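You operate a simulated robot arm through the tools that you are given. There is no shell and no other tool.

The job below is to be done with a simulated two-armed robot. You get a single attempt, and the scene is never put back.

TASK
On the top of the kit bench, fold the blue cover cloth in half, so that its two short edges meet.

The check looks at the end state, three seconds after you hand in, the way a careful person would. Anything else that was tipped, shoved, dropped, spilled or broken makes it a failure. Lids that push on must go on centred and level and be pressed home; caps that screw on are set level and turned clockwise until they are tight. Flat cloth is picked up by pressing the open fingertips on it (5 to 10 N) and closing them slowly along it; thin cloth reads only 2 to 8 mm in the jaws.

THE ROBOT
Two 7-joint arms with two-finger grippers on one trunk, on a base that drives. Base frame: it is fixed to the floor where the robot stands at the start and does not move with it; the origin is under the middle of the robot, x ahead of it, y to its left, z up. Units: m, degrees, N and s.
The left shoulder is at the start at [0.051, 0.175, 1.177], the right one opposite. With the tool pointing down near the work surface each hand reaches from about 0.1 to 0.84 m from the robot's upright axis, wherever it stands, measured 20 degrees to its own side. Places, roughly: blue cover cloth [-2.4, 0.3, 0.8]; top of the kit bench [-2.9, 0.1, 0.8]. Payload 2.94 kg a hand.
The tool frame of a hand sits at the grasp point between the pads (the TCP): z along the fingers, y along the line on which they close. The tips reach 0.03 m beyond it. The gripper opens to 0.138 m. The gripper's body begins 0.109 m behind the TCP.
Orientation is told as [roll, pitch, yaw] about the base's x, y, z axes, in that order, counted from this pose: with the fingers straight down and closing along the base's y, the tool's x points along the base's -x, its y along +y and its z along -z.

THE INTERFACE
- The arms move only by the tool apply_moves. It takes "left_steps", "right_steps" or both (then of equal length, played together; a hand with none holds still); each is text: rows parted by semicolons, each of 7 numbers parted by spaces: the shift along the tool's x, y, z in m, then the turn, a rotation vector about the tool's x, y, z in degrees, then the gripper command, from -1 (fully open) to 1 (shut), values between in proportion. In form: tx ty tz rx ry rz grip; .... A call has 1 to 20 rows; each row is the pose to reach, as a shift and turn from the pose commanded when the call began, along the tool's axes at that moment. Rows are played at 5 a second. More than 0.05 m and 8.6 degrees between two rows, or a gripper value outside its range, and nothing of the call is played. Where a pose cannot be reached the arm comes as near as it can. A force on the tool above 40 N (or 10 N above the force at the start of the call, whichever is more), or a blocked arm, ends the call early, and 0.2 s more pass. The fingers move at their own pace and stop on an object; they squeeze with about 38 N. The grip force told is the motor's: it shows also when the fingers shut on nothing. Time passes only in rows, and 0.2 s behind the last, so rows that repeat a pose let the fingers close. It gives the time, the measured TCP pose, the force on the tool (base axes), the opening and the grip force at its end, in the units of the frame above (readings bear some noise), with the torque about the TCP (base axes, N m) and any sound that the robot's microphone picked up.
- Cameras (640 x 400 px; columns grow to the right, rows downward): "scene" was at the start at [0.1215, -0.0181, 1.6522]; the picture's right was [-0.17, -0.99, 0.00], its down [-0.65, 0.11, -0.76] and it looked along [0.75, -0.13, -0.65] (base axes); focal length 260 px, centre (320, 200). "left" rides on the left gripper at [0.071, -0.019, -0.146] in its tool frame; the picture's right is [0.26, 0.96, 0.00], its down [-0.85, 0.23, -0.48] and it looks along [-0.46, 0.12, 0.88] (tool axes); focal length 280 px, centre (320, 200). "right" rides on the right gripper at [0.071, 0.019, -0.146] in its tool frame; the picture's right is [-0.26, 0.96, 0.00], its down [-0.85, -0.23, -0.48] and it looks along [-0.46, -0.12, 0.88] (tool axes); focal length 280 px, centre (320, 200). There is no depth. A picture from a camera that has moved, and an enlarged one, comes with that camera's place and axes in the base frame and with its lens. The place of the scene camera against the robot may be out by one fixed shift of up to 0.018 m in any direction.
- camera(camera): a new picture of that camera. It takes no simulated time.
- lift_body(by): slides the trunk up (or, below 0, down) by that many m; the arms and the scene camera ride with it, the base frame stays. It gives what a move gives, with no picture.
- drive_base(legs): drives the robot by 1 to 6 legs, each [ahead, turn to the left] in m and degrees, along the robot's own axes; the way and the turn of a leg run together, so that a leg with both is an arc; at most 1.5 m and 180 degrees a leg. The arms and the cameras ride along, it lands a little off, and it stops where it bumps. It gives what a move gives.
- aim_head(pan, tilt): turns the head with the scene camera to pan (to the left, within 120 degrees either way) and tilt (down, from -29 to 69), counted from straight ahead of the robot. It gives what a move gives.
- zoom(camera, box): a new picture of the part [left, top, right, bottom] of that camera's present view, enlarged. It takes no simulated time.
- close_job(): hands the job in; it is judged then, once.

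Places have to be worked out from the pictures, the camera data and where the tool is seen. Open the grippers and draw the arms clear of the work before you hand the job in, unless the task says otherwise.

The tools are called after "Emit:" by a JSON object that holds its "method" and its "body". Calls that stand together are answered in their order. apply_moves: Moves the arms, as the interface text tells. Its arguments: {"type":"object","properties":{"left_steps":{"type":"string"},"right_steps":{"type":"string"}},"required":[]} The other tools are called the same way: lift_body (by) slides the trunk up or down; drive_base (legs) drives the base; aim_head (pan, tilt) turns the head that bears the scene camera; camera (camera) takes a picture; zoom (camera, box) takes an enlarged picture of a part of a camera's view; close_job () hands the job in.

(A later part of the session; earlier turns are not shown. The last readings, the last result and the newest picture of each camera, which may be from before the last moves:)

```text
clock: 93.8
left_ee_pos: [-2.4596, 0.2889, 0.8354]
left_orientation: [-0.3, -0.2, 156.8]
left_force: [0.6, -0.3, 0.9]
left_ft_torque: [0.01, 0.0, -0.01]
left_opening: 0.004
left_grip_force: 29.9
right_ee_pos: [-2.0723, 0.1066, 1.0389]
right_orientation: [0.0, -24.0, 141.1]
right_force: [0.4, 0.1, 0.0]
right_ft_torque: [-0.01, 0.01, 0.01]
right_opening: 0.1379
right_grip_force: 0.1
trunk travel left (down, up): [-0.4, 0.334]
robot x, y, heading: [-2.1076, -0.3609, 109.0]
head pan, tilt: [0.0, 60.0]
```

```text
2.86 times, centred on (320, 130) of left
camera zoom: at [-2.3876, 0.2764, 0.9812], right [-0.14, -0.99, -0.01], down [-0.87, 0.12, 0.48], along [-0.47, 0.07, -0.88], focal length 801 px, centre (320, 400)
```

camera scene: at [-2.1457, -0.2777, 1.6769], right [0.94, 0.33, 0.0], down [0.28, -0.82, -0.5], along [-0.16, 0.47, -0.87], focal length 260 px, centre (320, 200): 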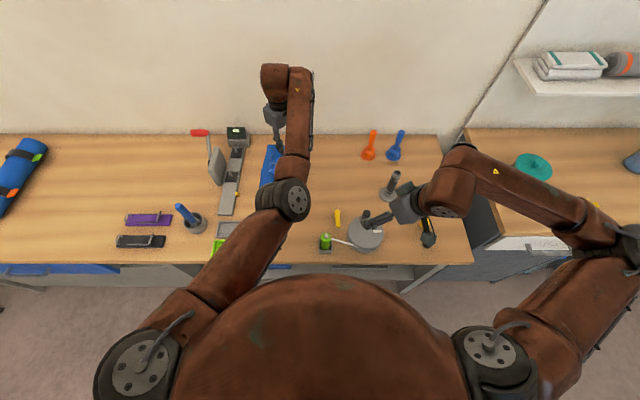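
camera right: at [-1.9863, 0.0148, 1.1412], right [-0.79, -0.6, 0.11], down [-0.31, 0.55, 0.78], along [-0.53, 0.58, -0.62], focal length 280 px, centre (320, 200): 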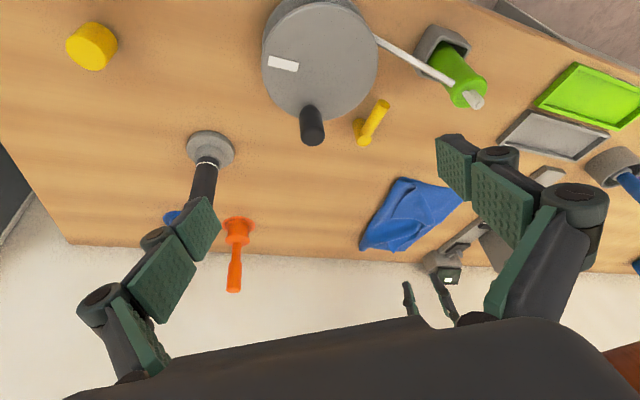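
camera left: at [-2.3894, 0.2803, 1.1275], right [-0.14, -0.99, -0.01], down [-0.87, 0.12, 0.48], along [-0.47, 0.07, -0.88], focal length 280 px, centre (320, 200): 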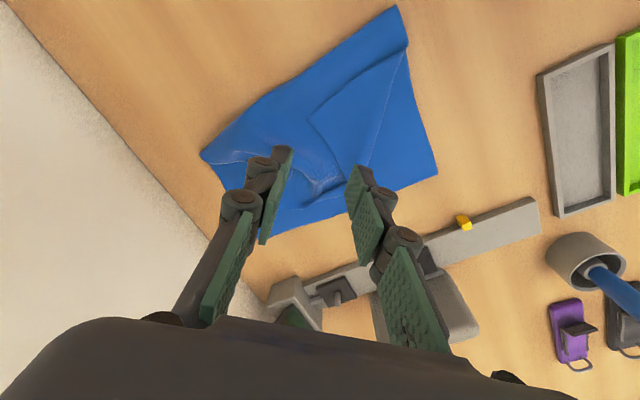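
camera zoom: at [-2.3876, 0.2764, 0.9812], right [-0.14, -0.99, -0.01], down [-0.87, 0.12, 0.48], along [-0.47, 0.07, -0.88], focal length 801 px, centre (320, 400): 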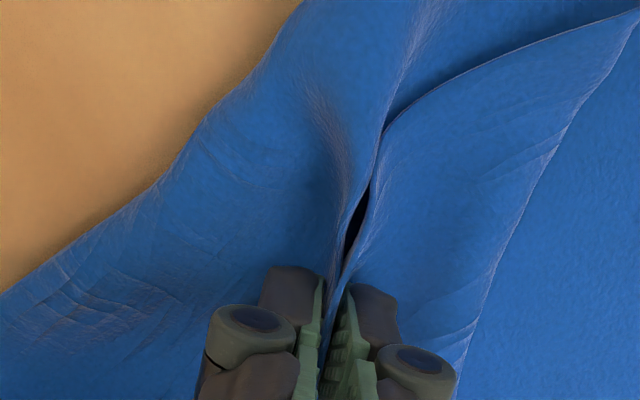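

Opening 4 mm. I lift 2.5 cm to see what is held.

Emit:
{"method": "apply_moves", "body": {"left_steps": "0 0 -0.008 0 0 0 1; 0 0 -0.016 0 0 0 1; 0 0 -0.025 0 0 0 1; 0 0 -0.025 0 0 0 1"}}

Emit:
{"method": "zoom", "body": {"camera": "left", "box": [230, 60, 410, 200]}}

Emit:
{"method": "zoom", "body": {"camera": "right", "box": [360, 160, 460, 240]}}

```text
clock: 94.8
left_ee_pos: [-2.459, 0.2883, 0.8594]
left_orientation: [-0.4, -0.3, 156.9]
left_force: [-0.3, 0.5, 1.9]
left_ft_torque: [0.09, 0.04, -0.03]
left_opening: 0.0009
left_grip_force: 25.4
right_ee_pos: [-2.0705, 0.1064, 1.0392]
right_orientation: [-0.1, -24.0, 141.0]
right_force: [0.2, 0.2, -0.3]
right_ft_torque: [0.03, 0.01, 0.0]
right_opening: 0.138
right_grip_force: 0.1
trunk travel left (down, up): [-0.4, 0.334]
robot x, y, heading: [-2.1061, -0.3627, 109.1]
head pan, tilt: [0.0, 60.0]
```

```text
2.86 times, centred on (320, 130) of left
camera zoom: at [-2.3882, 0.2765, 1.0053], right [-0.14, -0.99, -0.01], down [-0.87, 0.12, 0.48], along [-0.47, 0.07, -0.88], focal length 801 px, centre (320, 400)
```

zoom: 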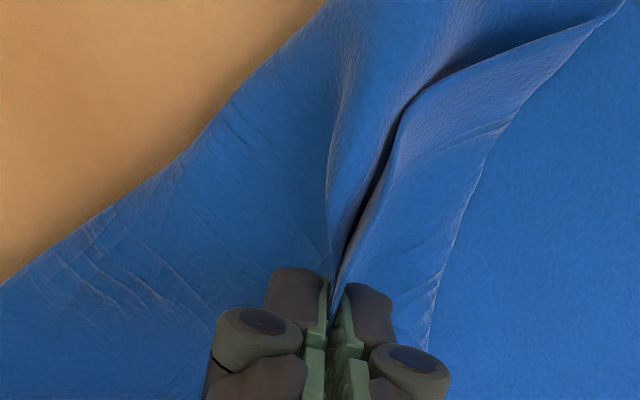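

```text
5.00 times, centred on (410, 200) of right
camera zoom: at [-1.9858, 0.0142, 1.1414], right [-0.79, -0.6, 0.11], down [-0.31, 0.55, 0.78], along [-0.53, 0.59, -0.62], focal length 1402 px, centre (-130, 200)
```

zoom: 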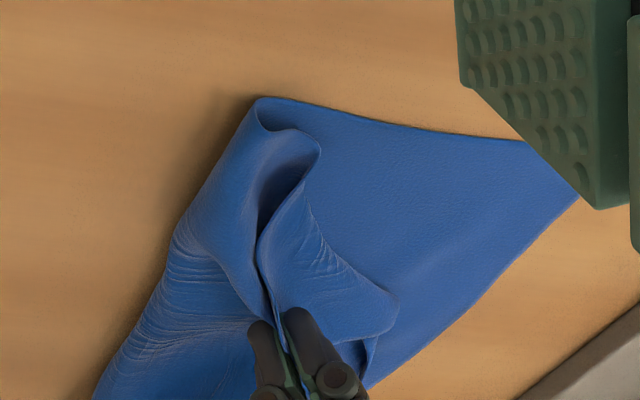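

Flap and D edge are again held together. I set them down and release; next I'll pinch with both fingertips well inside the D piece so only that layer is touched.

Emit:
{"method": "apply_moves", "body": {"left_steps": "0 0 0.012 0 0 0 1; 0 0 0.022 0 0 0 0.9; 0 0 0.022 0 0 0 0.75; 0 0 0.022 0 0 0 0.6; 0 0 0.022 0 0 0 0.45; 0 0 0.022 0 0 0 0.45; 0 0 0.0 0 0 0 0.45; 0 0 -0.04 0 0 0 0.45; 0 0 -0.08 0 0 0 0.45; 0 0 -0.12 0 0 0 0.45"}}

Emit:
{"method": "zoom", "body": {"camera": "left", "box": [190, 0, 450, 240]}}

Emit:
{"method": "zoom", "body": {"camera": "right", "box": [360, 160, 460, 240]}}

```text
clock: 97.0
left_ee_pos: [-2.4601, 0.2893, 0.9796]
left_orientation: [-0.3, -0.2, 156.9]
left_force: [0.0, -0.6, -0.2]
left_ft_torque: [0.03, 0.03, -0.02]
left_opening: 0.0382
left_grip_force: 0.1
right_ee_pos: [-2.0699, 0.1058, 1.0385]
right_orientation: [0.0, -23.9, 141.0]
right_force: [-0.6, 0.2, -0.2]
right_ft_torque: [0.0, 0.03, -0.06]
right_opening: 0.1381
right_grip_force: 0.1
trunk travel left (down, up): [-0.4, 0.334]
robot x, y, heading: [-2.1074, -0.3619, 108.9]
head pan, tilt: [0.0, 60.0]
```

```text
1.67 times, centred on (320, 120) of left
camera zoom: at [-2.3894, 0.2768, 1.1259], right [-0.14, -0.99, -0.01], down [-0.87, 0.12, 0.48], along [-0.47, 0.07, -0.88], focal length 467 px, centre (320, 333)
```

zoom: 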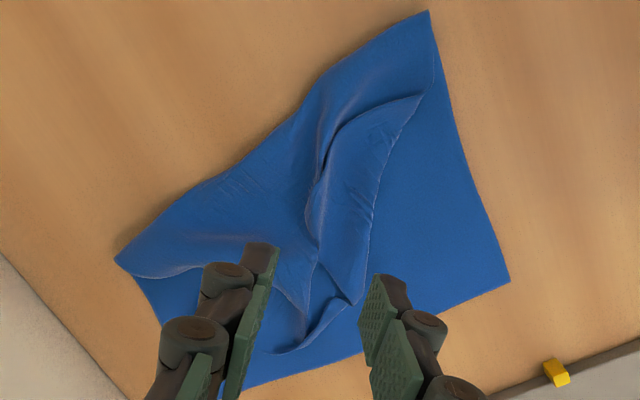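

```text
5.00 times, centred on (410, 200) of right
camera zoom: at [-1.9856, 0.0138, 1.1416], right [-0.79, -0.6, 0.11], down [-0.31, 0.55, 0.78], along [-0.53, 0.59, -0.62], focal length 1402 px, centre (-130, 200)
```

zoom: 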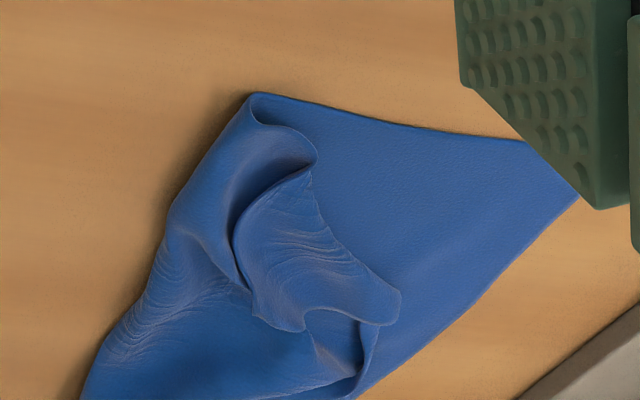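

The D piece is now narrow, with a slit between its edge and a ridge in the flap. If I put the outer finger into that slit, the jaws will take only D. I zoom in strongly to locate the slit.

Emit:
{"method": "zoom", "body": {"camera": "left", "box": [272, 60, 384, 130]}}

Emit:
{"method": "zoom", "body": {"camera": "right", "box": [384, 178, 448, 228]}}

```text
5.71 times, centred on (328, 95) of left
camera zoom: at [-2.3894, 0.2768, 1.1259], right [-0.14, -0.99, -0.01], down [-0.87, 0.12, 0.48], along [-0.47, 0.07, -0.88], focal length 1602 px, centre (274, 800)
```

zoom: 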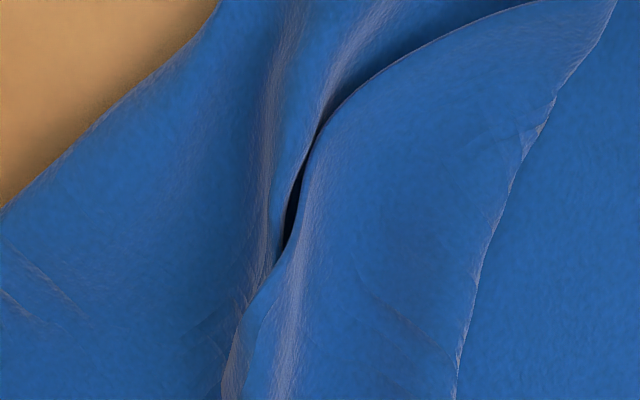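

```text
8.00 times, centred on (416, 203) of right
camera zoom: at [-1.9856, 0.0138, 1.1416], right [-0.79, -0.6, 0.11], down [-0.31, 0.55, 0.78], along [-0.53, 0.59, -0.62], focal length 2243 px, centre (-448, 176)
```

zoom: 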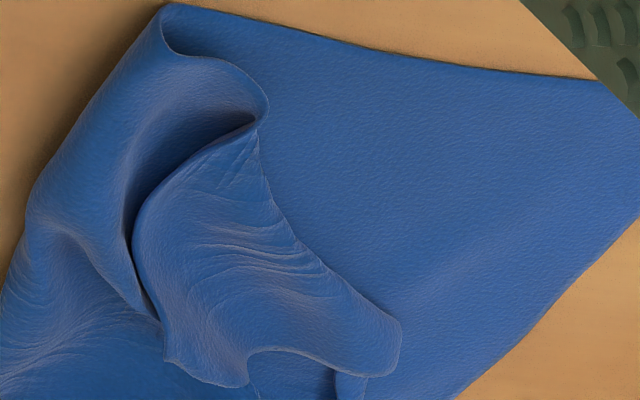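

D's long edge runs along the robot's forward axis near R≈-0.088 between F 0.66–0.70, with the diagonal crease to its left. I rotate the hand back to yaw 109° so that the right finger can slip beside that edge and the left finger sits on the D piece, and hover to check.

Emit:
{"method": "apply_moves", "body": {"left_steps": "0.0051 0.0011 0 0 0 8 0.5; 0.0103 0.0022 0 0 0 16 0.5; 0.0154 0.0033 0 0 0 24 0.5; 0.0205 0.0043 0 0 0 32 0.5; 0.0257 0.0054 0 0 0 40 0.5; 0.0308 0.0065 0 0 0 48 0.5; 0.0308 0.0065 0.05 0 0 48 0.5; 0.0308 0.0065 0.09 0 0 48 0.5"}}

Emit:
{"method": "camera", "body": {"camera": "left"}}

Emit:
{"method": "zoom", "body": {"camera": "left", "box": [230, 60, 410, 200]}}

```text
clock: 98.8
left_ee_pos: [-2.4326, 0.2708, 0.8905]
left_orientation: [-0.1, -0.4, 108.8]
left_force: [0.9, 0.2, 0.3]
left_ft_torque: [-0.01, 0.0, -0.02]
left_opening: 0.0345
left_grip_force: 0.1
right_ee_pos: [-2.0711, 0.1058, 1.038]
right_orientation: [0.0, -23.9, 141.0]
right_force: [-0.4, 0.0, 0.4]
right_ft_torque: [0.03, -0.03, -0.01]
right_opening: 0.1377
right_grip_force: 0.0
trunk travel left (down, up): [-0.4, 0.334]
robot x, y, heading: [-2.1064, -0.3623, 109.3]
head pan, tilt: [0.0, 60.0]
```

```text
taken
camera left: at [-2.3924, 0.2074, 1.0357], right [-0.83, -0.56, 0.0], down [-0.49, 0.73, 0.48], along [-0.27, 0.4, -0.88], focal length 280 px, centre (320, 200)
```

left: 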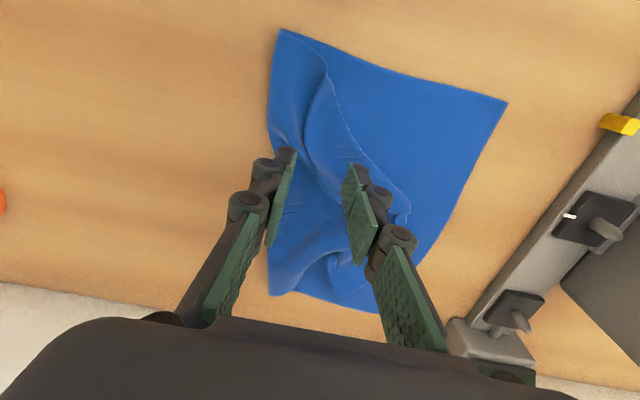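

```text
2.86 times, centred on (320, 130) of left
camera zoom: at [-2.3924, 0.2074, 1.0357], right [-0.83, -0.56, 0.0], down [-0.49, 0.73, 0.48], along [-0.27, 0.4, -0.88], focal length 801 px, centre (320, 400)
```

zoom: 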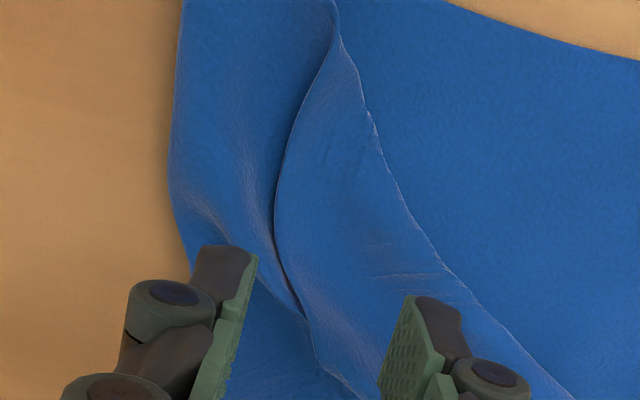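

The outer finger would land about 6–7 mm right of D's edge; I shift 6 mm left and lower to just above the layers, then look.

Emit:
{"method": "apply_moves", "body": {"left_steps": "0 0.003 0.015 0 0 0 0.5; 0 0.006 0.03 0 0 0 0.5; 0 0.006 0.045 0 0 0 0.5; 0 0.006 0.053 0 0 0 0.5; 0 0.006 0.053 0 0 0 0.5"}}

Emit:
{"method": "zoom", "body": {"camera": "left", "box": [230, 60, 410, 200]}}

Emit:
{"method": "zoom", "body": {"camera": "right", "box": [384, 168, 448, 228]}}

```text
clock: 100.0
left_ee_pos: [-2.4392, 0.2681, 0.8354]
left_orientation: [0.0, -0.4, 108.8]
left_force: [0.1, 0.1, 1.6]
left_ft_torque: [-0.04, 0.04, 0.03]
left_opening: 0.0342
left_grip_force: 0.2
right_ee_pos: [-2.0714, 0.1072, 1.039]
right_orientation: [0.0, -24.1, 141.0]
right_force: [0.1, 0.1, -0.3]
right_ft_torque: [0.0, -0.02, 0.01]
right_opening: 0.138
right_grip_force: 0.0
trunk travel left (down, up): [-0.4, 0.334]
robot x, y, heading: [-2.1087, -0.3611, 109.2]
head pan, tilt: [0.0, 60.0]
```

```text
2.86 times, centred on (320, 130) of left
camera zoom: at [-2.3998, 0.2056, 0.9813], right [-0.83, -0.56, 0.0], down [-0.49, 0.73, 0.48], along [-0.27, 0.4, -0.88], focal length 801 px, centre (320, 400)
```

zoom: 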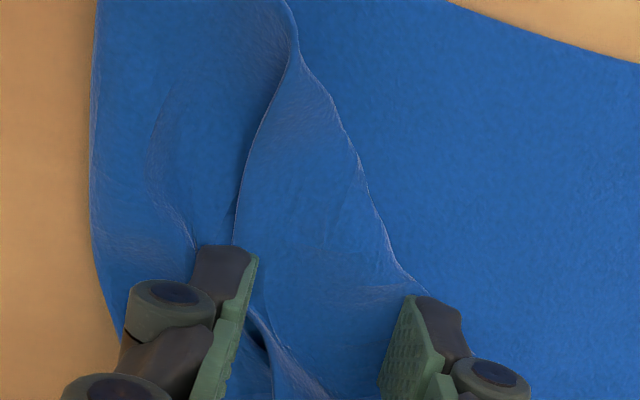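

```text
6.67 times, centred on (416, 198) of right
camera zoom: at [-1.9859, 0.0142, 1.1414], right [-0.79, -0.6, 0.11], down [-0.31, 0.55, 0.78], along [-0.53, 0.58, -0.62], focal length 1869 px, centre (-320, 213)
```

zoom: 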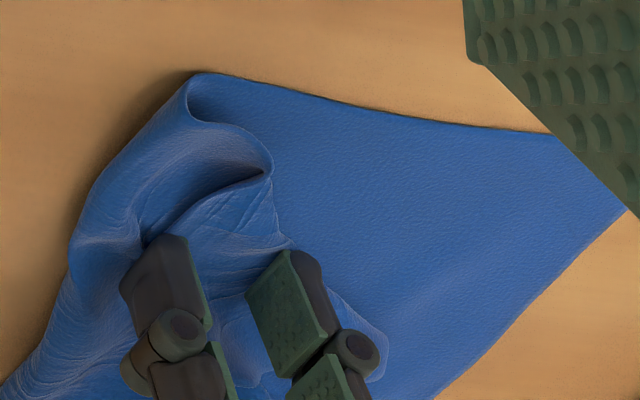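

The outer finger came down on top of D's edge. I raise 6 mm, shift 7 mm right and come down again just outside the edge.

Emit:
{"method": "apply_moves", "body": {"left_steps": "0 0 -0.006 0 0 0 0.5; 0 -0.0035 -0.008 0 0 0 0.5; 0 -0.007 -0.008 0 0 0 0.5; 0 -0.007 -0.002 0 0 0 0.5; 0 -0.007 0.001 0 0 0 0.5; 0 -0.007 0.001 0 0 0 0.5"}}

Emit:
{"method": "zoom", "body": {"camera": "left", "box": [230, 60, 410, 200]}}

Emit:
{"method": "zoom", "body": {"camera": "right", "box": [384, 168, 448, 228]}}

```text
clock: 101.4
left_ee_pos: [-2.4321, 0.2711, 0.8363]
left_orientation: [-0.2, -0.5, 108.8]
left_force: [-0.4, 0.2, 0.5]
left_ft_torque: [0.02, -0.01, 0.0]
left_opening: 0.0345
left_grip_force: 0.1
right_ee_pos: [-2.0699, 0.1081, 1.0384]
right_orientation: [-0.1, -24.0, 141.0]
right_force: [-0.1, 0.4, 0.1]
right_ft_torque: [-0.02, -0.03, -0.01]
right_opening: 0.1377
right_grip_force: 0.1
trunk travel left (down, up): [-0.4, 0.334]
robot x, y, heading: [-2.1057, -0.3595, 108.7]
head pan, tilt: [0.0, 60.0]
```

```text
2.86 times, centred on (320, 130) of left
camera zoom: at [-2.3925, 0.2079, 0.981], right [-0.83, -0.56, 0.0], down [-0.49, 0.73, 0.48], along [-0.27, 0.4, -0.88], focal length 801 px, centre (320, 400)
```

zoom: 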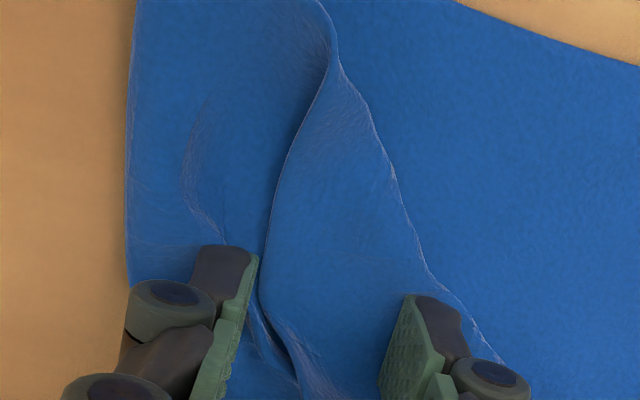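

```text
6.67 times, centred on (416, 198) of right
camera zoom: at [-1.9859, 0.0143, 1.1414], right [-0.79, -0.6, 0.11], down [-0.31, 0.55, 0.78], along [-0.53, 0.58, -0.62], focal length 1869 px, centre (-320, 213)
```

zoom: 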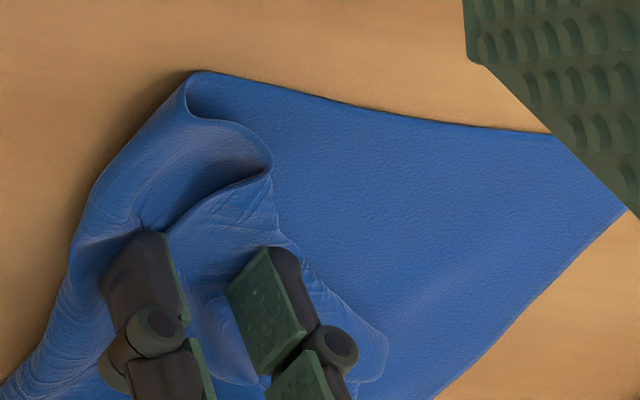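

The outer pad is now just beside D's edge and the other finger is on the D piece. I press 1.5 mm more and close slowly.

Emit:
{"method": "apply_moves", "body": {"left_steps": "0 0 0.0015 0 0 0 0.5; 0 0 0.0015 0 0 0 0.55; 0 0 0.0015 0 0 0 0.6; 0 0 0.0015 0 0 0 0.65; 0 0 0.0015 0 0 0 0.7; 0 0 0.0015 0 0 0 0.75; 0 0 0.0015 0 0 0 0.8; 0 0 0.0015 0 0 0 0.85; 0 0 0.0015 0 0 0 0.9; 0 0 0.0015 0 0 0 0.95; 0 0 0.0015 0 0 0 1; 0 0 0.0015 0 0 0 1; 0 0 0.0015 0 0 0 1"}}

Emit:
{"method": "zoom", "body": {"camera": "left", "box": [230, 60, 410, 200]}}

Emit:
{"method": "zoom", "body": {"camera": "right", "box": [384, 168, 448, 228]}}

```text
clock: 104.2
left_ee_pos: [-2.4322, 0.27, 0.8349]
left_orientation: [0.0, -0.4, 109.0]
left_force: [0.2, 0.3, -1.1]
left_ft_torque: [-0.03, -0.03, 0.02]
left_opening: 0.0068
left_grip_force: 33.4
right_ee_pos: [-2.0712, 0.1053, 1.0386]
right_orientation: [0.1, -24.1, 140.9]
right_force: [-0.6, 0.3, -0.3]
right_ft_torque: [0.01, -0.01, 0.02]
right_opening: 0.138
right_grip_force: 0.0
trunk travel left (down, up): [-0.4, 0.334]
robot x, y, heading: [-2.1062, -0.3608, 109.0]
head pan, tilt: [0.0, 60.0]
```

```text
2.86 times, centred on (320, 130) of left
camera zoom: at [-2.3931, 0.208, 0.98], right [-0.83, -0.56, 0.0], down [-0.49, 0.73, 0.48], along [-0.27, 0.4, -0.88], focal length 801 px, centre (320, 400)
```

zoom: 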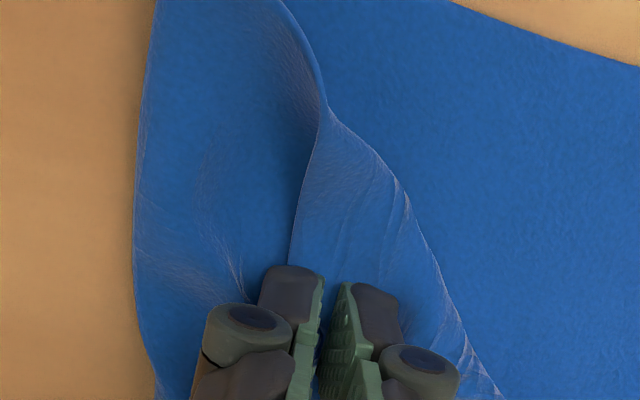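

```text
6.67 times, centred on (416, 198) of right
camera zoom: at [-1.9858, 0.0141, 1.1414], right [-0.79, -0.6, 0.11], down [-0.31, 0.55, 0.78], along [-0.53, 0.59, -0.62], focal length 1869 px, centre (-320, 213)
```

zoom: 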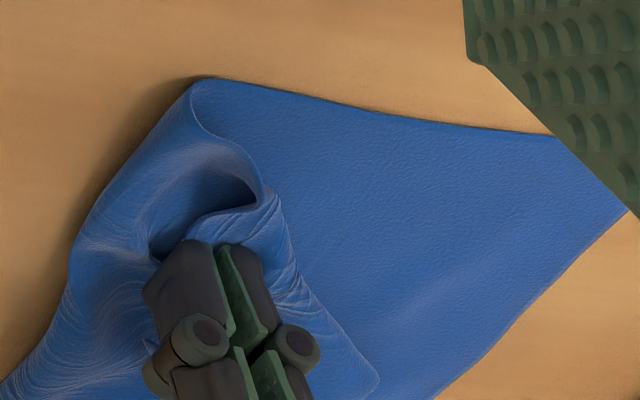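

Opening 6.8 mm. I lift 3 cm to see what is held.

Emit:
{"method": "apply_moves", "body": {"left_steps": "0 0 -0.01 0 0 0 1; 0 0 -0.02 0 0 0 1; 0 0 -0.03 0 0 0 1; 0 0 -0.03 0 0 0 1"}}

Emit:
{"method": "zoom", "body": {"camera": "left", "box": [230, 60, 410, 200]}}

Emit:
{"method": "zoom", "body": {"camera": "right", "box": [370, 158, 450, 238]}}

```text
clock: 105.2
left_ee_pos: [-2.4332, 0.2718, 0.8654]
left_orientation: [0.0, -0.4, 108.9]
left_force: [-1.0, 0.0, -1.6]
left_ft_torque: [-0.11, -0.13, -0.02]
left_opening: 0.0055
left_grip_force: 38.2
right_ee_pos: [-2.0714, 0.1061, 1.0388]
right_orientation: [0.0, -23.9, 141.0]
right_force: [1.1, 0.2, -0.6]
right_ft_torque: [0.03, 0.03, 0.01]
right_opening: 0.1382
right_grip_force: 0.1
trunk travel left (down, up): [-0.4, 0.334]
robot x, y, heading: [-2.1067, -0.3609, 109.4]
head pan, tilt: [0.0, 60.0]
```

```text
2.86 times, centred on (320, 130) of left
camera zoom: at [-2.393, 0.2092, 1.0097], right [-0.83, -0.56, 0.0], down [-0.49, 0.73, 0.48], along [-0.27, 0.4, -0.88], focal length 801 px, centre (320, 400)
```

zoom: 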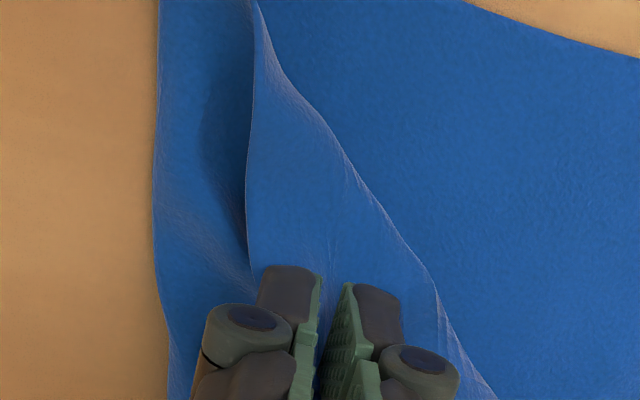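

```text
5.00 times, centred on (410, 198) of right
camera zoom: at [-1.9859, 0.0143, 1.1413], right [-0.79, -0.6, 0.11], down [-0.31, 0.55, 0.78], along [-0.53, 0.58, -0.62], focal length 1402 px, centre (-130, 210)
```

zoom: 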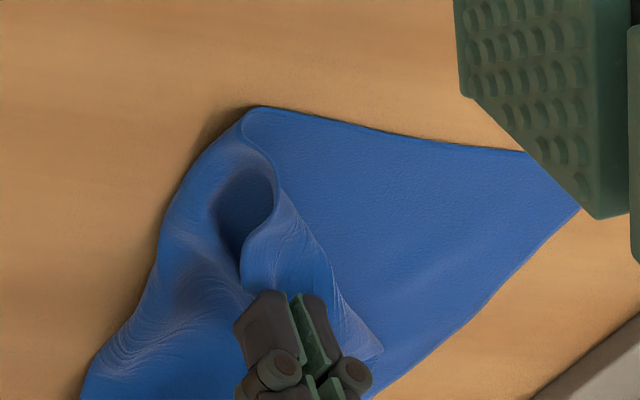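

D's edge has lifted free with a shadow under it, and the flap appears to stay down. I lift 3 cm further to confirm.

Emit:
{"method": "apply_moves", "body": {"left_steps": "0 0 -0.015 0 0 0 1; 0 0 -0.03 0 0 0 1; 0 0 -0.03 0 0 0 1"}}

Emit:
{"method": "camera", "body": {"camera": "left"}}

Emit:
{"method": "zoom", "body": {"camera": "left", "box": [200, 40, 440, 200]}}

Emit:
{"method": "zoom", "body": {"camera": "right", "box": [360, 158, 460, 248]}}

```text
clock: 106.0
left_ee_pos: [-2.433, 0.2714, 0.8943]
left_orientation: [-0.1, -0.2, 108.9]
left_force: [1.2, -0.1, 3.3]
left_ft_torque: [-0.02, 0.21, 0.01]
left_opening: 0.0001
left_grip_force: 28.9
right_ee_pos: [-2.0714, 0.1066, 1.0383]
right_orientation: [0.0, -24.0, 141.0]
right_force: [0.4, 0.6, -0.3]
right_ft_torque: [-0.03, -0.02, 0.01]
right_opening: 0.1379
right_grip_force: 0.1
trunk travel left (down, up): [-0.4, 0.334]
robot x, y, heading: [-2.1082, -0.3622, 109.1]
head pan, tilt: [0.0, 60.0]
```

```text
taken
camera left: at [-2.3927, 0.208, 1.0395], right [-0.83, -0.56, 0.0], down [-0.49, 0.73, 0.48], along [-0.27, 0.4, -0.88], focal length 280 px, centre (320, 200)
```

left: 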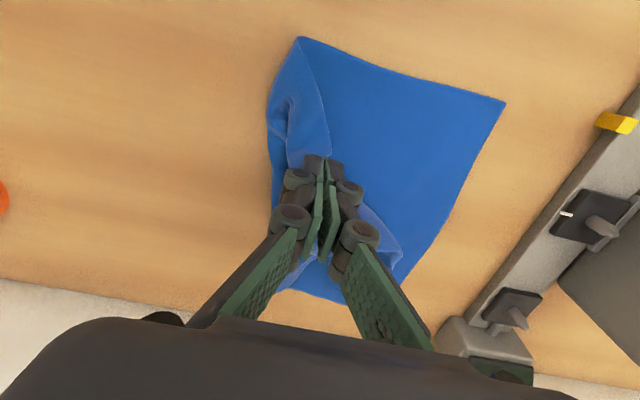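

```text
2.50 times, centred on (320, 120) of left
camera zoom: at [-2.3927, 0.208, 1.0395], right [-0.83, -0.56, 0.0], down [-0.49, 0.73, 0.48], along [-0.27, 0.4, -0.88], focal length 701 px, centre (320, 400)
```

zoom: 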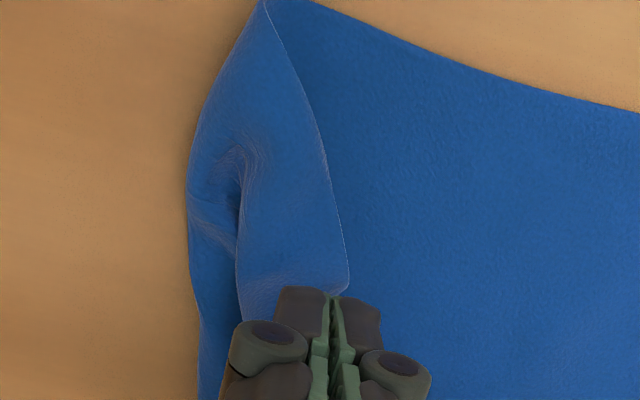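

```text
4.44 times, centred on (410, 203) of right
camera zoom: at [-1.9859, 0.0143, 1.1414], right [-0.79, -0.6, 0.11], down [-0.31, 0.55, 0.78], along [-0.53, 0.58, -0.62], focal length 1246 px, centre (-80, 187)
```

zoom: 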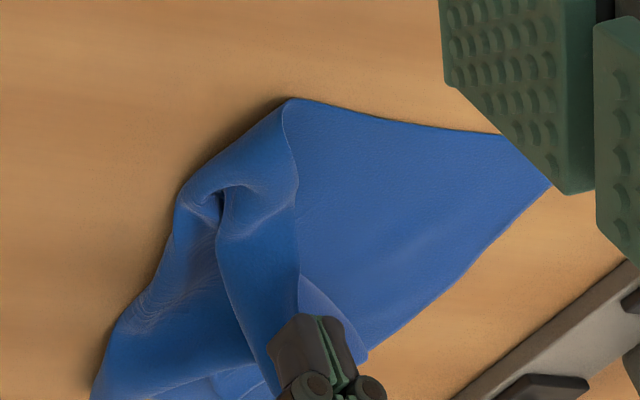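

Only the D piece is rising now. I carry it over toward near-left (corner A), lowering gradually, and look before releasing.

Emit:
{"method": "apply_moves", "body": {"left_steps": "0.006 0.01 -0.004 0 0 0 1; 0.012 0.02 -0.008 0 0 0 1; 0.019 0.031 -0.008 0 0 0 1; 0.025 0.042 -0.008 0 0 0 1; 0.032 0.053 -0.004 0 0 0 1; 0.038 0.063 0.002 0 0 0 1; 0.044 0.074 0.011 0 0 0 1; 0.05 0.084 0.02 0 0 0 1; 0.056 0.093 0.033 0 0 0 1; 0.061 0.102 0.045 0 0 0 1; 0.061 0.102 0.045 0 0 0 1"}}

Emit:
{"method": "camera", "body": {"camera": "left"}}

Emit:
{"method": "zoom", "body": {"camera": "right", "box": [360, 148, 480, 248]}}

```text
clock: 108.4
left_ee_pos: [-2.5091, 0.1808, 0.8486]
left_orientation: [0.1, -0.4, 108.8]
left_force: [0.5, 0.0, 2.3]
left_ft_torque: [-0.05, 0.03, -0.01]
left_opening: 0.0002
left_grip_force: 32.3
right_ee_pos: [-2.0709, 0.1067, 1.0387]
right_orientation: [0.0, -23.9, 141.0]
right_force: [0.3, 0.6, 0.0]
right_ft_torque: [0.02, -0.04, 0.01]
right_opening: 0.138
right_grip_force: 0.0
trunk travel left (down, up): [-0.4, 0.334]
robot x, y, heading: [-2.1082, -0.3622, 108.8]
head pan, tilt: [0.0, 60.0]
```

```text
taken
camera left: at [-2.4694, 0.1179, 0.9937], right [-0.83, -0.56, 0.0], down [-0.49, 0.73, 0.48], along [-0.27, 0.4, -0.88], focal length 280 px, centre (320, 200)
```

left: 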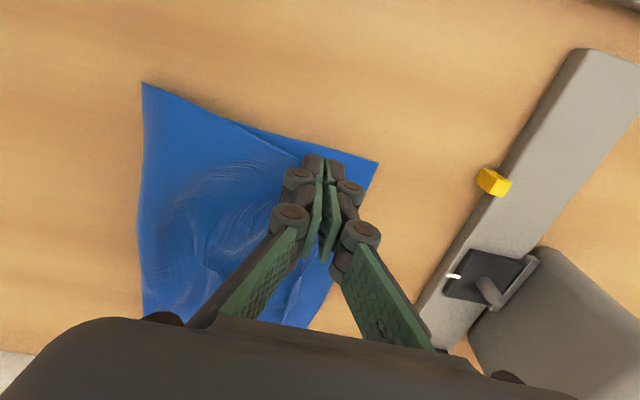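

```text
4.00 times, centred on (420, 198) of right
camera zoom: at [-1.9857, 0.0142, 1.1414], right [-0.79, -0.6, 0.11], down [-0.31, 0.55, 0.78], along [-0.53, 0.58, -0.62], focal length 1122 px, centre (-80, 208)
```

zoom: 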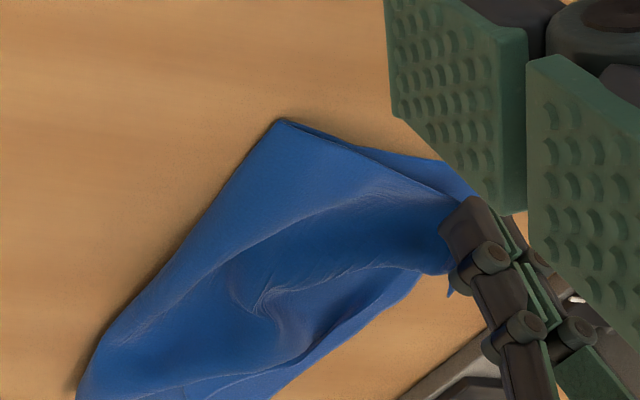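

D has flipped over to the left side, close to A. I lower, release gently and rise to look.

Emit:
{"method": "apply_moves", "body": {"left_steps": "0 0 0.006 0 0 0 1; 0 0 0.012 0 0 0 1; 0 0 0.013 0 0 0 0.9; 0 0 0.013 0 0 0 0.8; 0 0 0.013 0 0 0 0.7; 0 0 0.013 0 0 0 0.6; 0 0 0.013 0 0 0 0.6; 0 0 0.005 0 0 0 0.6; 0 0 -0.03 0 0 0 0.6; 0 0 -0.07 0 0 0 0.6; 0.01 0 -0.11 0 0 0 0.4; 0.02 0 -0.15 0 0 0 0; 0.03 0 -0.19 0 0 0 -0.5; 0.03 0 -0.22 0 0 0 -1; 0.03 0 -0.22 0 0 0 -1; 0.03 0 -0.22 0 0 0 -1"}}

Emit:
{"method": "camera", "body": {"camera": "left"}}

Emit:
{"method": "zoom", "body": {"camera": "right", "box": [340, 148, 480, 258]}}

```text
clock: 111.8
left_ee_pos: [-2.5095, 0.1639, 1.0604]
left_orientation: [0.0, -0.4, 108.8]
left_force: [-0.1, -0.3, -0.2]
left_ft_torque: [-0.03, -0.03, 0.04]
left_opening: 0.138
left_grip_force: 0.2
left hand out of reach, approached as far as the arm can: row 12, 13, 14, 15, 16
right_ee_pos: [-2.0717, 0.1053, 1.0382]
right_orientation: [0.1, -24.0, 141.0]
right_force: [-0.2, 0.6, 0.8]
right_ft_torque: [-0.01, 0.02, -0.01]
right_opening: 0.1384
right_grip_force: 0.0
trunk travel left (down, up): [-0.4, 0.334]
robot x, y, heading: [-2.105, -0.3598, 109.1]
head pan, tilt: [0.0, 60.0]
```

```text
taken
camera left: at [-2.4689, 0.1011, 1.2056], right [-0.83, -0.56, 0.0], down [-0.49, 0.73, 0.48], along [-0.27, 0.4, -0.88], focal length 280 px, centre (320, 200)
```

left: 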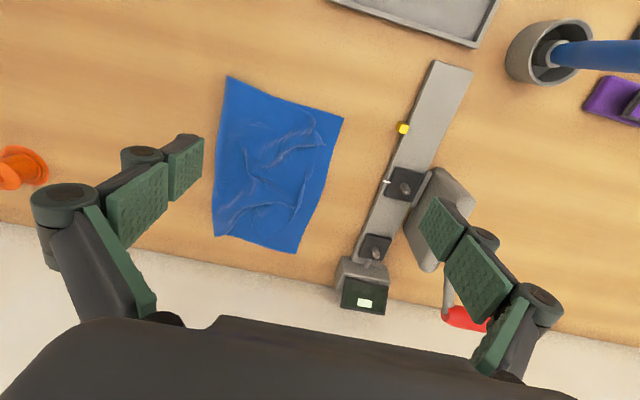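

```text
3.64 times, centred on (410, 203) of right
camera zoom: at [-1.9856, 0.0141, 1.1414], right [-0.79, -0.6, 0.11], down [-0.31, 0.55, 0.78], along [-0.53, 0.59, -0.62], focal length 1020 px, centre (-7, 189)
```

zoom: 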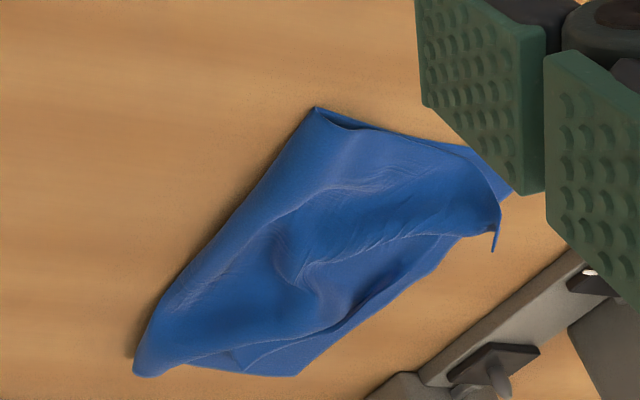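

Emit:
{"method": "zoom", "body": {"camera": "left", "box": [190, 65, 366, 265]}}

Emit:
{"method": "zoom", "body": {"camera": "left", "box": [270, 85, 360, 165]}}

Emit:
{"method": "zoom", "body": {"camera": "left", "box": [205, 170, 325, 260]}}

```text
2.00 times, centred on (278, 165) of left
camera zoom: at [-2.4689, 0.1011, 1.2056], right [-0.83, -0.56, 0.0], down [-0.49, 0.73, 0.48], along [-0.27, 0.4, -0.88], focal length 561 px, centre (404, 270)
```

zoom: 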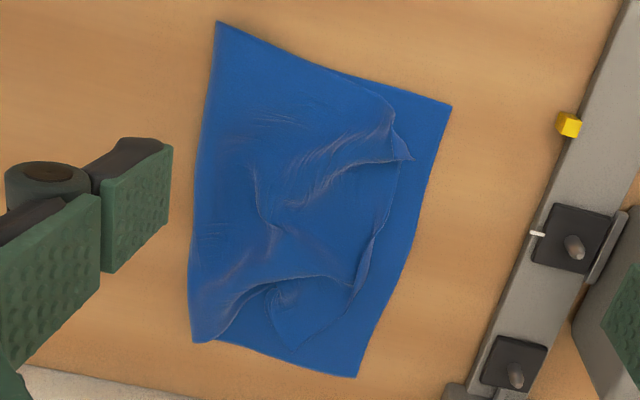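

```text
5.00 times, centred on (315, 125) of left
camera zoom: at [-2.4689, 0.1011, 1.2056], right [-0.83, -0.56, 0.0], down [-0.49, 0.73, 0.48], along [-0.27, 0.4, -0.88], focal length 1402 px, centre (345, 575)
```

zoom: 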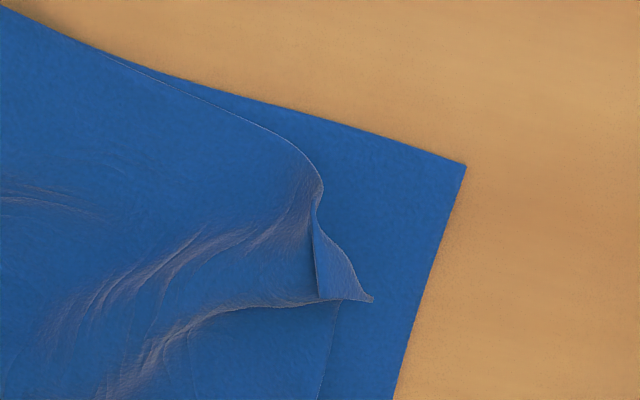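

```text
4.44 times, centred on (265, 215) of left
camera zoom: at [-2.4689, 0.1011, 1.2056], right [-0.83, -0.56, 0.0], down [-0.49, 0.73, 0.48], along [-0.27, 0.4, -0.88], focal length 1246 px, centre (564, 133)
```

zoom: 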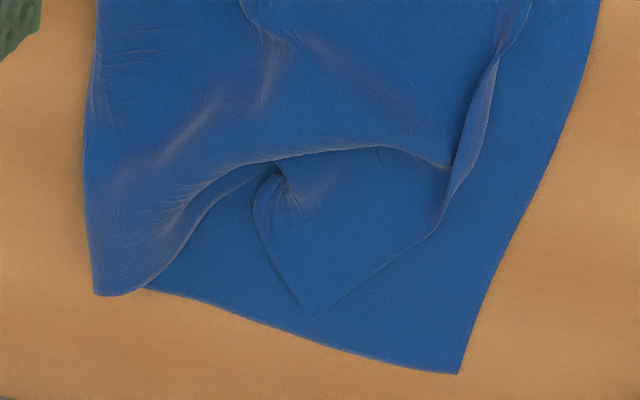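

D is now near A (needs ≈4.5 cm toward near-left); C lies single-layer near B (needs ≈6 cm left). I go for C first: move the left hand, tilted 26° forward, above a point 3 cm inside C (F≈0.845, R≈-0.17), with a 2.4 cm gap.

Emit:
{"method": "apply_moves", "body": {"left_steps": "-0.0237 -0.0044 0 0 -2.9 0 -0.5; -0.0475 -0.0089 0 0 -5.8 0 0; -0.0712 -0.0133 0 0 -8.7 0 0.4; -0.0949 -0.0178 0 0 -11.6 0 0.652; -0.1187 -0.0222 0 0 -14.4 0 0.652; -0.1424 -0.0267 0 0 -17.3 0 0.652; -0.1661 -0.0311 0 0 -20.2 0 0.652; -0.1899 -0.0356 0 0 -23.1 0 0.652; -0.2136 -0.04 0 0 -26 0 0.652; -0.2136 -0.04 0.04 0 -26 0 0.652; -0.2136 -0.04 0.08 0 -26 0 0.652; -0.2136 -0.04 0.12 0 -26 0 0.652; -0.2136 -0.04 0.12 0 -26 0 0.652"}}

Emit:
{"method": "camera", "body": {"camera": "left"}}

Emit:
{"method": "camera", "body": {"camera": "right"}}

```text
clock: 114.6
left_ee_pos: [-2.54, 0.38, 0.9409]
left_orientation: [-0.1, -26.3, 108.9]
left_force: [0.8, 0.0, 0.5]
left_ft_torque: [0.02, -0.01, -0.02]
left_opening: 0.0242
left_grip_force: 0.1
right_ee_pos: [-2.0701, 0.1064, 1.0398]
right_orientation: [0.0, -24.0, 141.0]
right_force: [0.4, -1.3, -0.3]
right_ft_torque: [0.01, 0.04, 0.03]
right_opening: 0.1379
right_grip_force: 0.1
trunk travel left (down, up): [-0.4, 0.334]
robot x, y, heading: [-2.104, -0.3629, 109.2]
head pan, tilt: [0.0, 60.0]
```

```text
taken
camera left: at [-2.4819, 0.2635, 1.0409], right [-0.84, -0.53, -0.12], down [-0.4, 0.44, 0.8], along [-0.38, 0.72, -0.58], focal length 280 px, centre (320, 200)
```

left: 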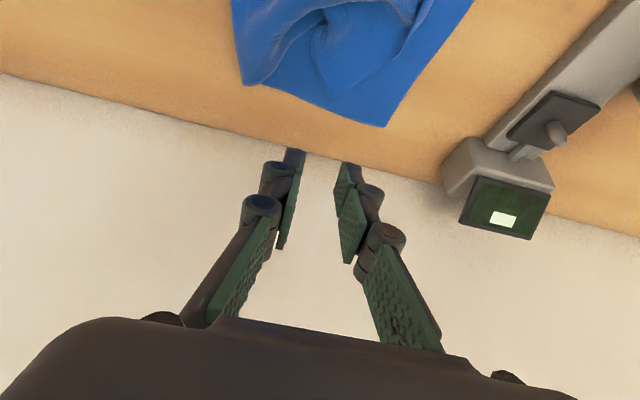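

```text
taken
camera right: at [-1.9856, 0.014, 1.1415], right [-0.79, -0.6, 0.11], down [-0.31, 0.55, 0.78], along [-0.53, 0.59, -0.62], focal length 280 px, centre (320, 200)
```

right: 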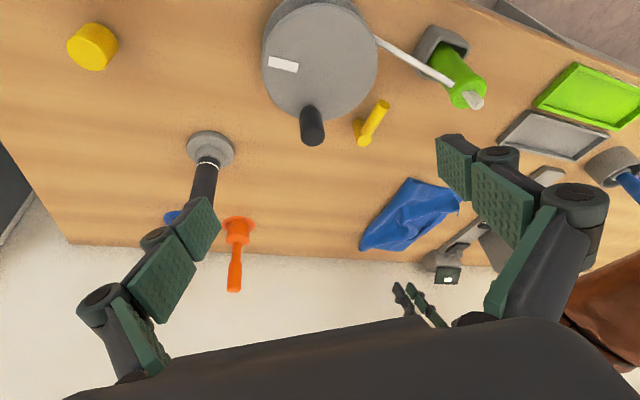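

Positioned as planned. I lower 9.5 cm straight down and check where the fingers sit on the C piece.

Emit:
{"method": "apply_moves", "body": {"left_steps": "0.0133 0 0.0269 0 0 0 0.652; 0.0266 0 0.0538 0 0 0 0.652; 0.0377 0 0.0762 0 0 0 0.652; 0.0421 0 0.0852 0 0 0 0.652; 0.0421 0 0.0852 0 0 0 0.652"}}

Emit:
{"method": "zoom", "body": {"camera": "left", "box": [200, 60, 440, 210]}}

Emit:
{"method": "zoom", "body": {"camera": "right", "box": [350, 170, 470, 270]}}

```text
clock: 115.8
left_ee_pos: [-2.5413, 0.3808, 0.8471]
left_orientation: [-0.1, -26.4, 109.0]
left_force: [0.3, -0.5, 0.1]
left_ft_torque: [-0.01, 0.01, 0.0]
left_opening: 0.0241
left_grip_force: 0.0
right_ee_pos: [-2.0718, 0.1063, 1.0384]
right_orientation: [0.0, -23.9, 141.0]
right_force: [-0.9, 0.2, -0.5]
right_ft_torque: [0.01, 0.01, 0.0]
right_opening: 0.1378
right_grip_force: 0.1
trunk travel left (down, up): [-0.4, 0.334]
robot x, y, heading: [-2.1062, -0.3623, 109.2]
head pan, tilt: [0.0, 60.0]
```

```text
2.67 times, centred on (320, 135) of left
camera zoom: at [-2.4829, 0.2635, 0.9458], right [-0.84, -0.53, -0.12], down [-0.4, 0.44, 0.8], along [-0.38, 0.72, -0.58], focal length 748 px, centre (320, 373)
```

zoom: 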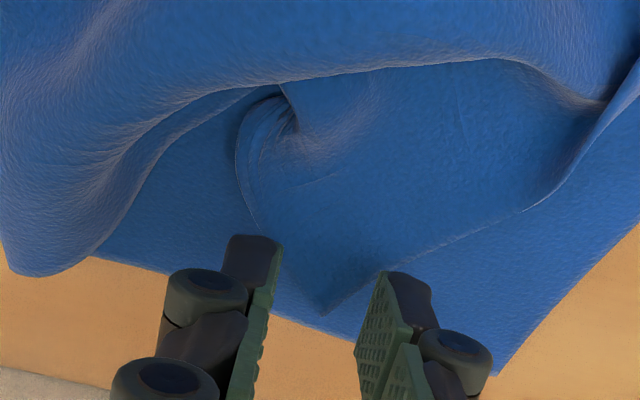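

```text
4.00 times, centred on (410, 220) of right
camera zoom: at [-1.986, 0.0143, 1.1414], right [-0.79, -0.6, 0.11], down [-0.31, 0.55, 0.78], along [-0.53, 0.58, -0.62], focal length 1122 px, centre (-40, 120)
```

zoom: 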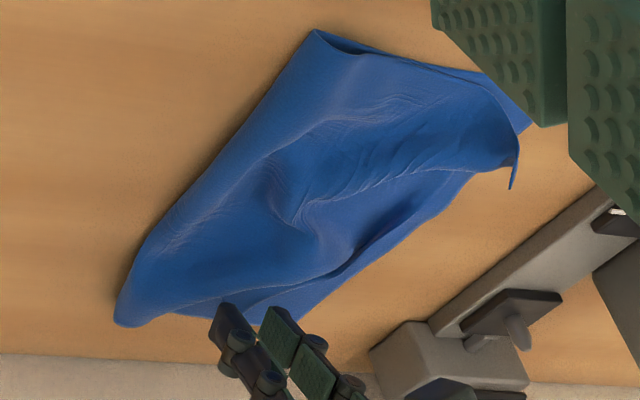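

The C piece extends more to the robot's left under the fingers, so I shift 1.3 cm left to have both fingertips well on it, then lower to near contact.

Emit:
{"method": "apply_moves", "body": {"left_steps": "0 0.007 0 0 0 0 0.652; 0 0.013 0 0 0 0 0.652; 0.0027 0.013 0.0054 0 0 0 0.652; 0.0049 0.013 0.0099 0 0 0 0.652; 0.0058 0.013 0.0116 0 0 0 0.652; 0.0058 0.013 0.0116 0 0 0 0.652"}}

Emit:
{"method": "zoom", "body": {"camera": "left", "box": [200, 60, 440, 210]}}

```text
clock: 117.2
left_ee_pos: [-2.5513, 0.3762, 0.8334]
left_orientation: [-0.1, -26.5, 109.0]
left_force: [-0.5, 0.7, 4.0]
left_ft_torque: [0.07, -0.05, 0.0]
left_opening: 0.0234
left_grip_force: 0.0
right_ee_pos: [-2.0726, 0.1054, 1.0391]
right_orientation: [0.1, -24.1, 141.1]
right_force: [0.2, -0.7, 0.1]
right_ft_torque: [0.01, -0.01, 0.01]
right_opening: 0.1383
right_grip_force: 0.1
trunk travel left (down, up): [-0.4, 0.334]
robot x, y, heading: [-2.1077, -0.3605, 109.3]
head pan, tilt: [0.0, 60.0]
```

```text
2.67 times, centred on (320, 135) of left
camera zoom: at [-2.4936, 0.2591, 0.9324], right [-0.84, -0.53, -0.12], down [-0.4, 0.44, 0.8], along [-0.38, 0.72, -0.58], focal length 748 px, centre (320, 373)
```

zoom: 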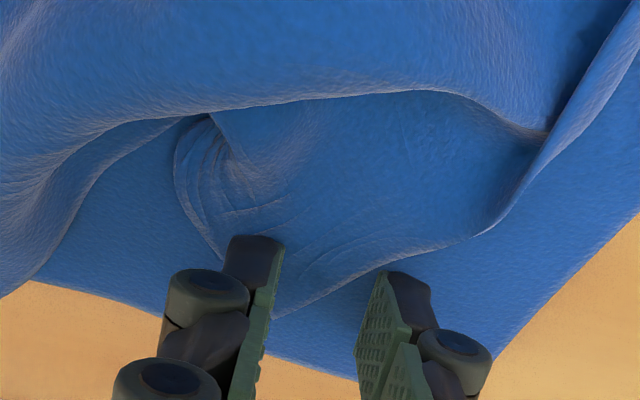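

One fingertip lands right at C's short edge; I lift slightly, move 1.4 cm toward the robot so both tips are on the C piece, and touch down again.

Emit:
{"method": "apply_moves", "body": {"left_steps": "-0.0026 0 -0.0054 0 0 0 0.652; 0.0036 0 -0.0085 0 0 0 0.652; 0.0099 0 -0.0116 0 0 0 0.652; 0.0117 0 -0.008 0 0 0 0.652; 0.0123 0 -0.0066 0 0 0 0.652; 0.0123 0 -0.0066 0 0 0 0.652"}}

Emit:
{"method": "zoom", "body": {"camera": "left", "box": [200, 60, 440, 210]}}

```text
clock: 118.6
left_ee_pos: [-2.5473, 0.363, 0.8346]
left_orientation: [-0.2, -26.3, 108.9]
left_force: [0.6, -0.2, 1.6]
left_ft_torque: [0.02, 0.01, -0.01]
left_opening: 0.0241
left_grip_force: 0.0
right_ee_pos: [-2.0712, 0.1071, 1.0388]
right_orientation: [0.0, -24.0, 141.0]
right_force: [-0.2, -0.3, 0.3]
right_ft_torque: [0.02, 0.01, 0.0]
right_opening: 0.1379
right_grip_force: 0.1
trunk travel left (down, up): [-0.4, 0.334]
robot x, y, heading: [-2.1052, -0.3618, 108.9]
head pan, tilt: [0.0, 60.0]
```

```text
2.67 times, centred on (320, 135) of left
camera zoom: at [-2.4894, 0.2462, 0.9327], right [-0.84, -0.53, -0.12], down [-0.4, 0.44, 0.8], along [-0.38, 0.72, -0.58], focal length 748 px, centre (320, 373)
```

zoom: 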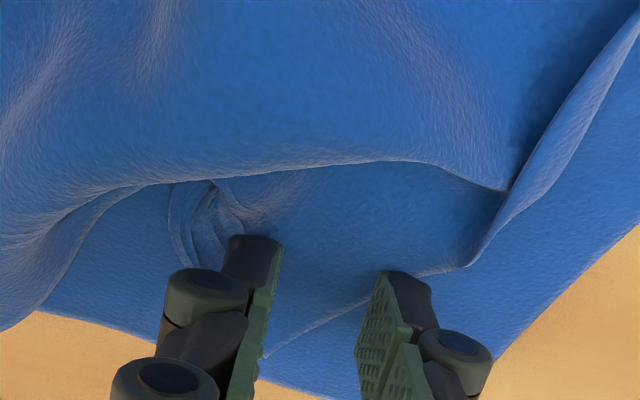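

Both tips are now on the C piece. I press a little more and close slowly.

Emit:
{"method": "apply_moves", "body": {"left_steps": "0.0017 0 0.0005 0 0 0 0.652; 0.0017 0 0.0005 0 0 0 0.69; 0.0017 0 0.0005 0 0 0 0.73; 0.0017 0 0.0005 0 0 0 0.77; 0.0017 0 0.0005 0 0 0 0.81; 0.0017 0 0.0005 0 0 0 0.85; 0.0017 0 0.0005 0 0 0 0.89; 0.0017 0 0.0005 0 0 0 0.93; 0.0017 0 0.0005 0 0 0 0.97; 0.0017 0 0.0005 0 0 0 1; 0.0017 0 0.0005 0 0 0 1; 0.0017 0 0.0005 0 0 0 1"}}

Emit:
{"method": "zoom", "body": {"camera": "left", "box": [200, 60, 440, 210]}}

```text
clock: 121.2
left_ee_pos: [-2.5474, 0.3608, 0.8318]
left_orientation: [-0.1, -26.4, 108.8]
left_force: [1.0, -2.3, 2.8]
left_ft_torque: [0.13, 0.27, 0.12]
left_opening: 0.0002
left_grip_force: 23.6
right_ee_pos: [-2.0714, 0.1062, 1.039]
right_orientation: [0.1, -24.1, 141.1]
right_force: [-0.6, -0.4, -1.2]
right_ft_torque: [-0.02, 0.03, 0.05]
right_opening: 0.1379
right_grip_force: 0.0
trunk travel left (down, up): [-0.4, 0.334]
robot x, y, heading: [-2.107, -0.3595, 109.0]
head pan, tilt: [0.0, 60.0]
```

```text
2.67 times, centred on (320, 135) of left
camera zoom: at [-2.4886, 0.2451, 0.9311], right [-0.84, -0.53, -0.12], down [-0.4, 0.45, 0.8], along [-0.38, 0.72, -0.58], focal length 748 px, centre (320, 373)
```

zoom: 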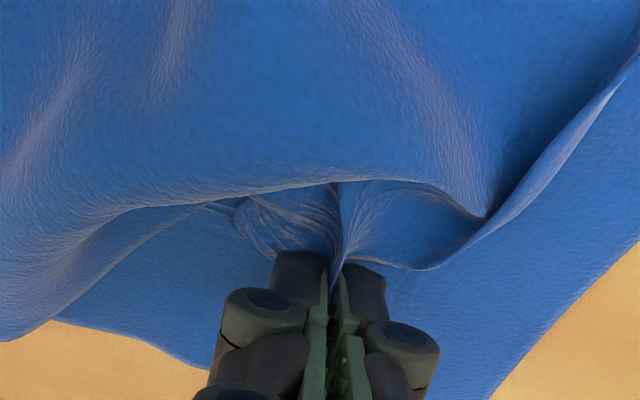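

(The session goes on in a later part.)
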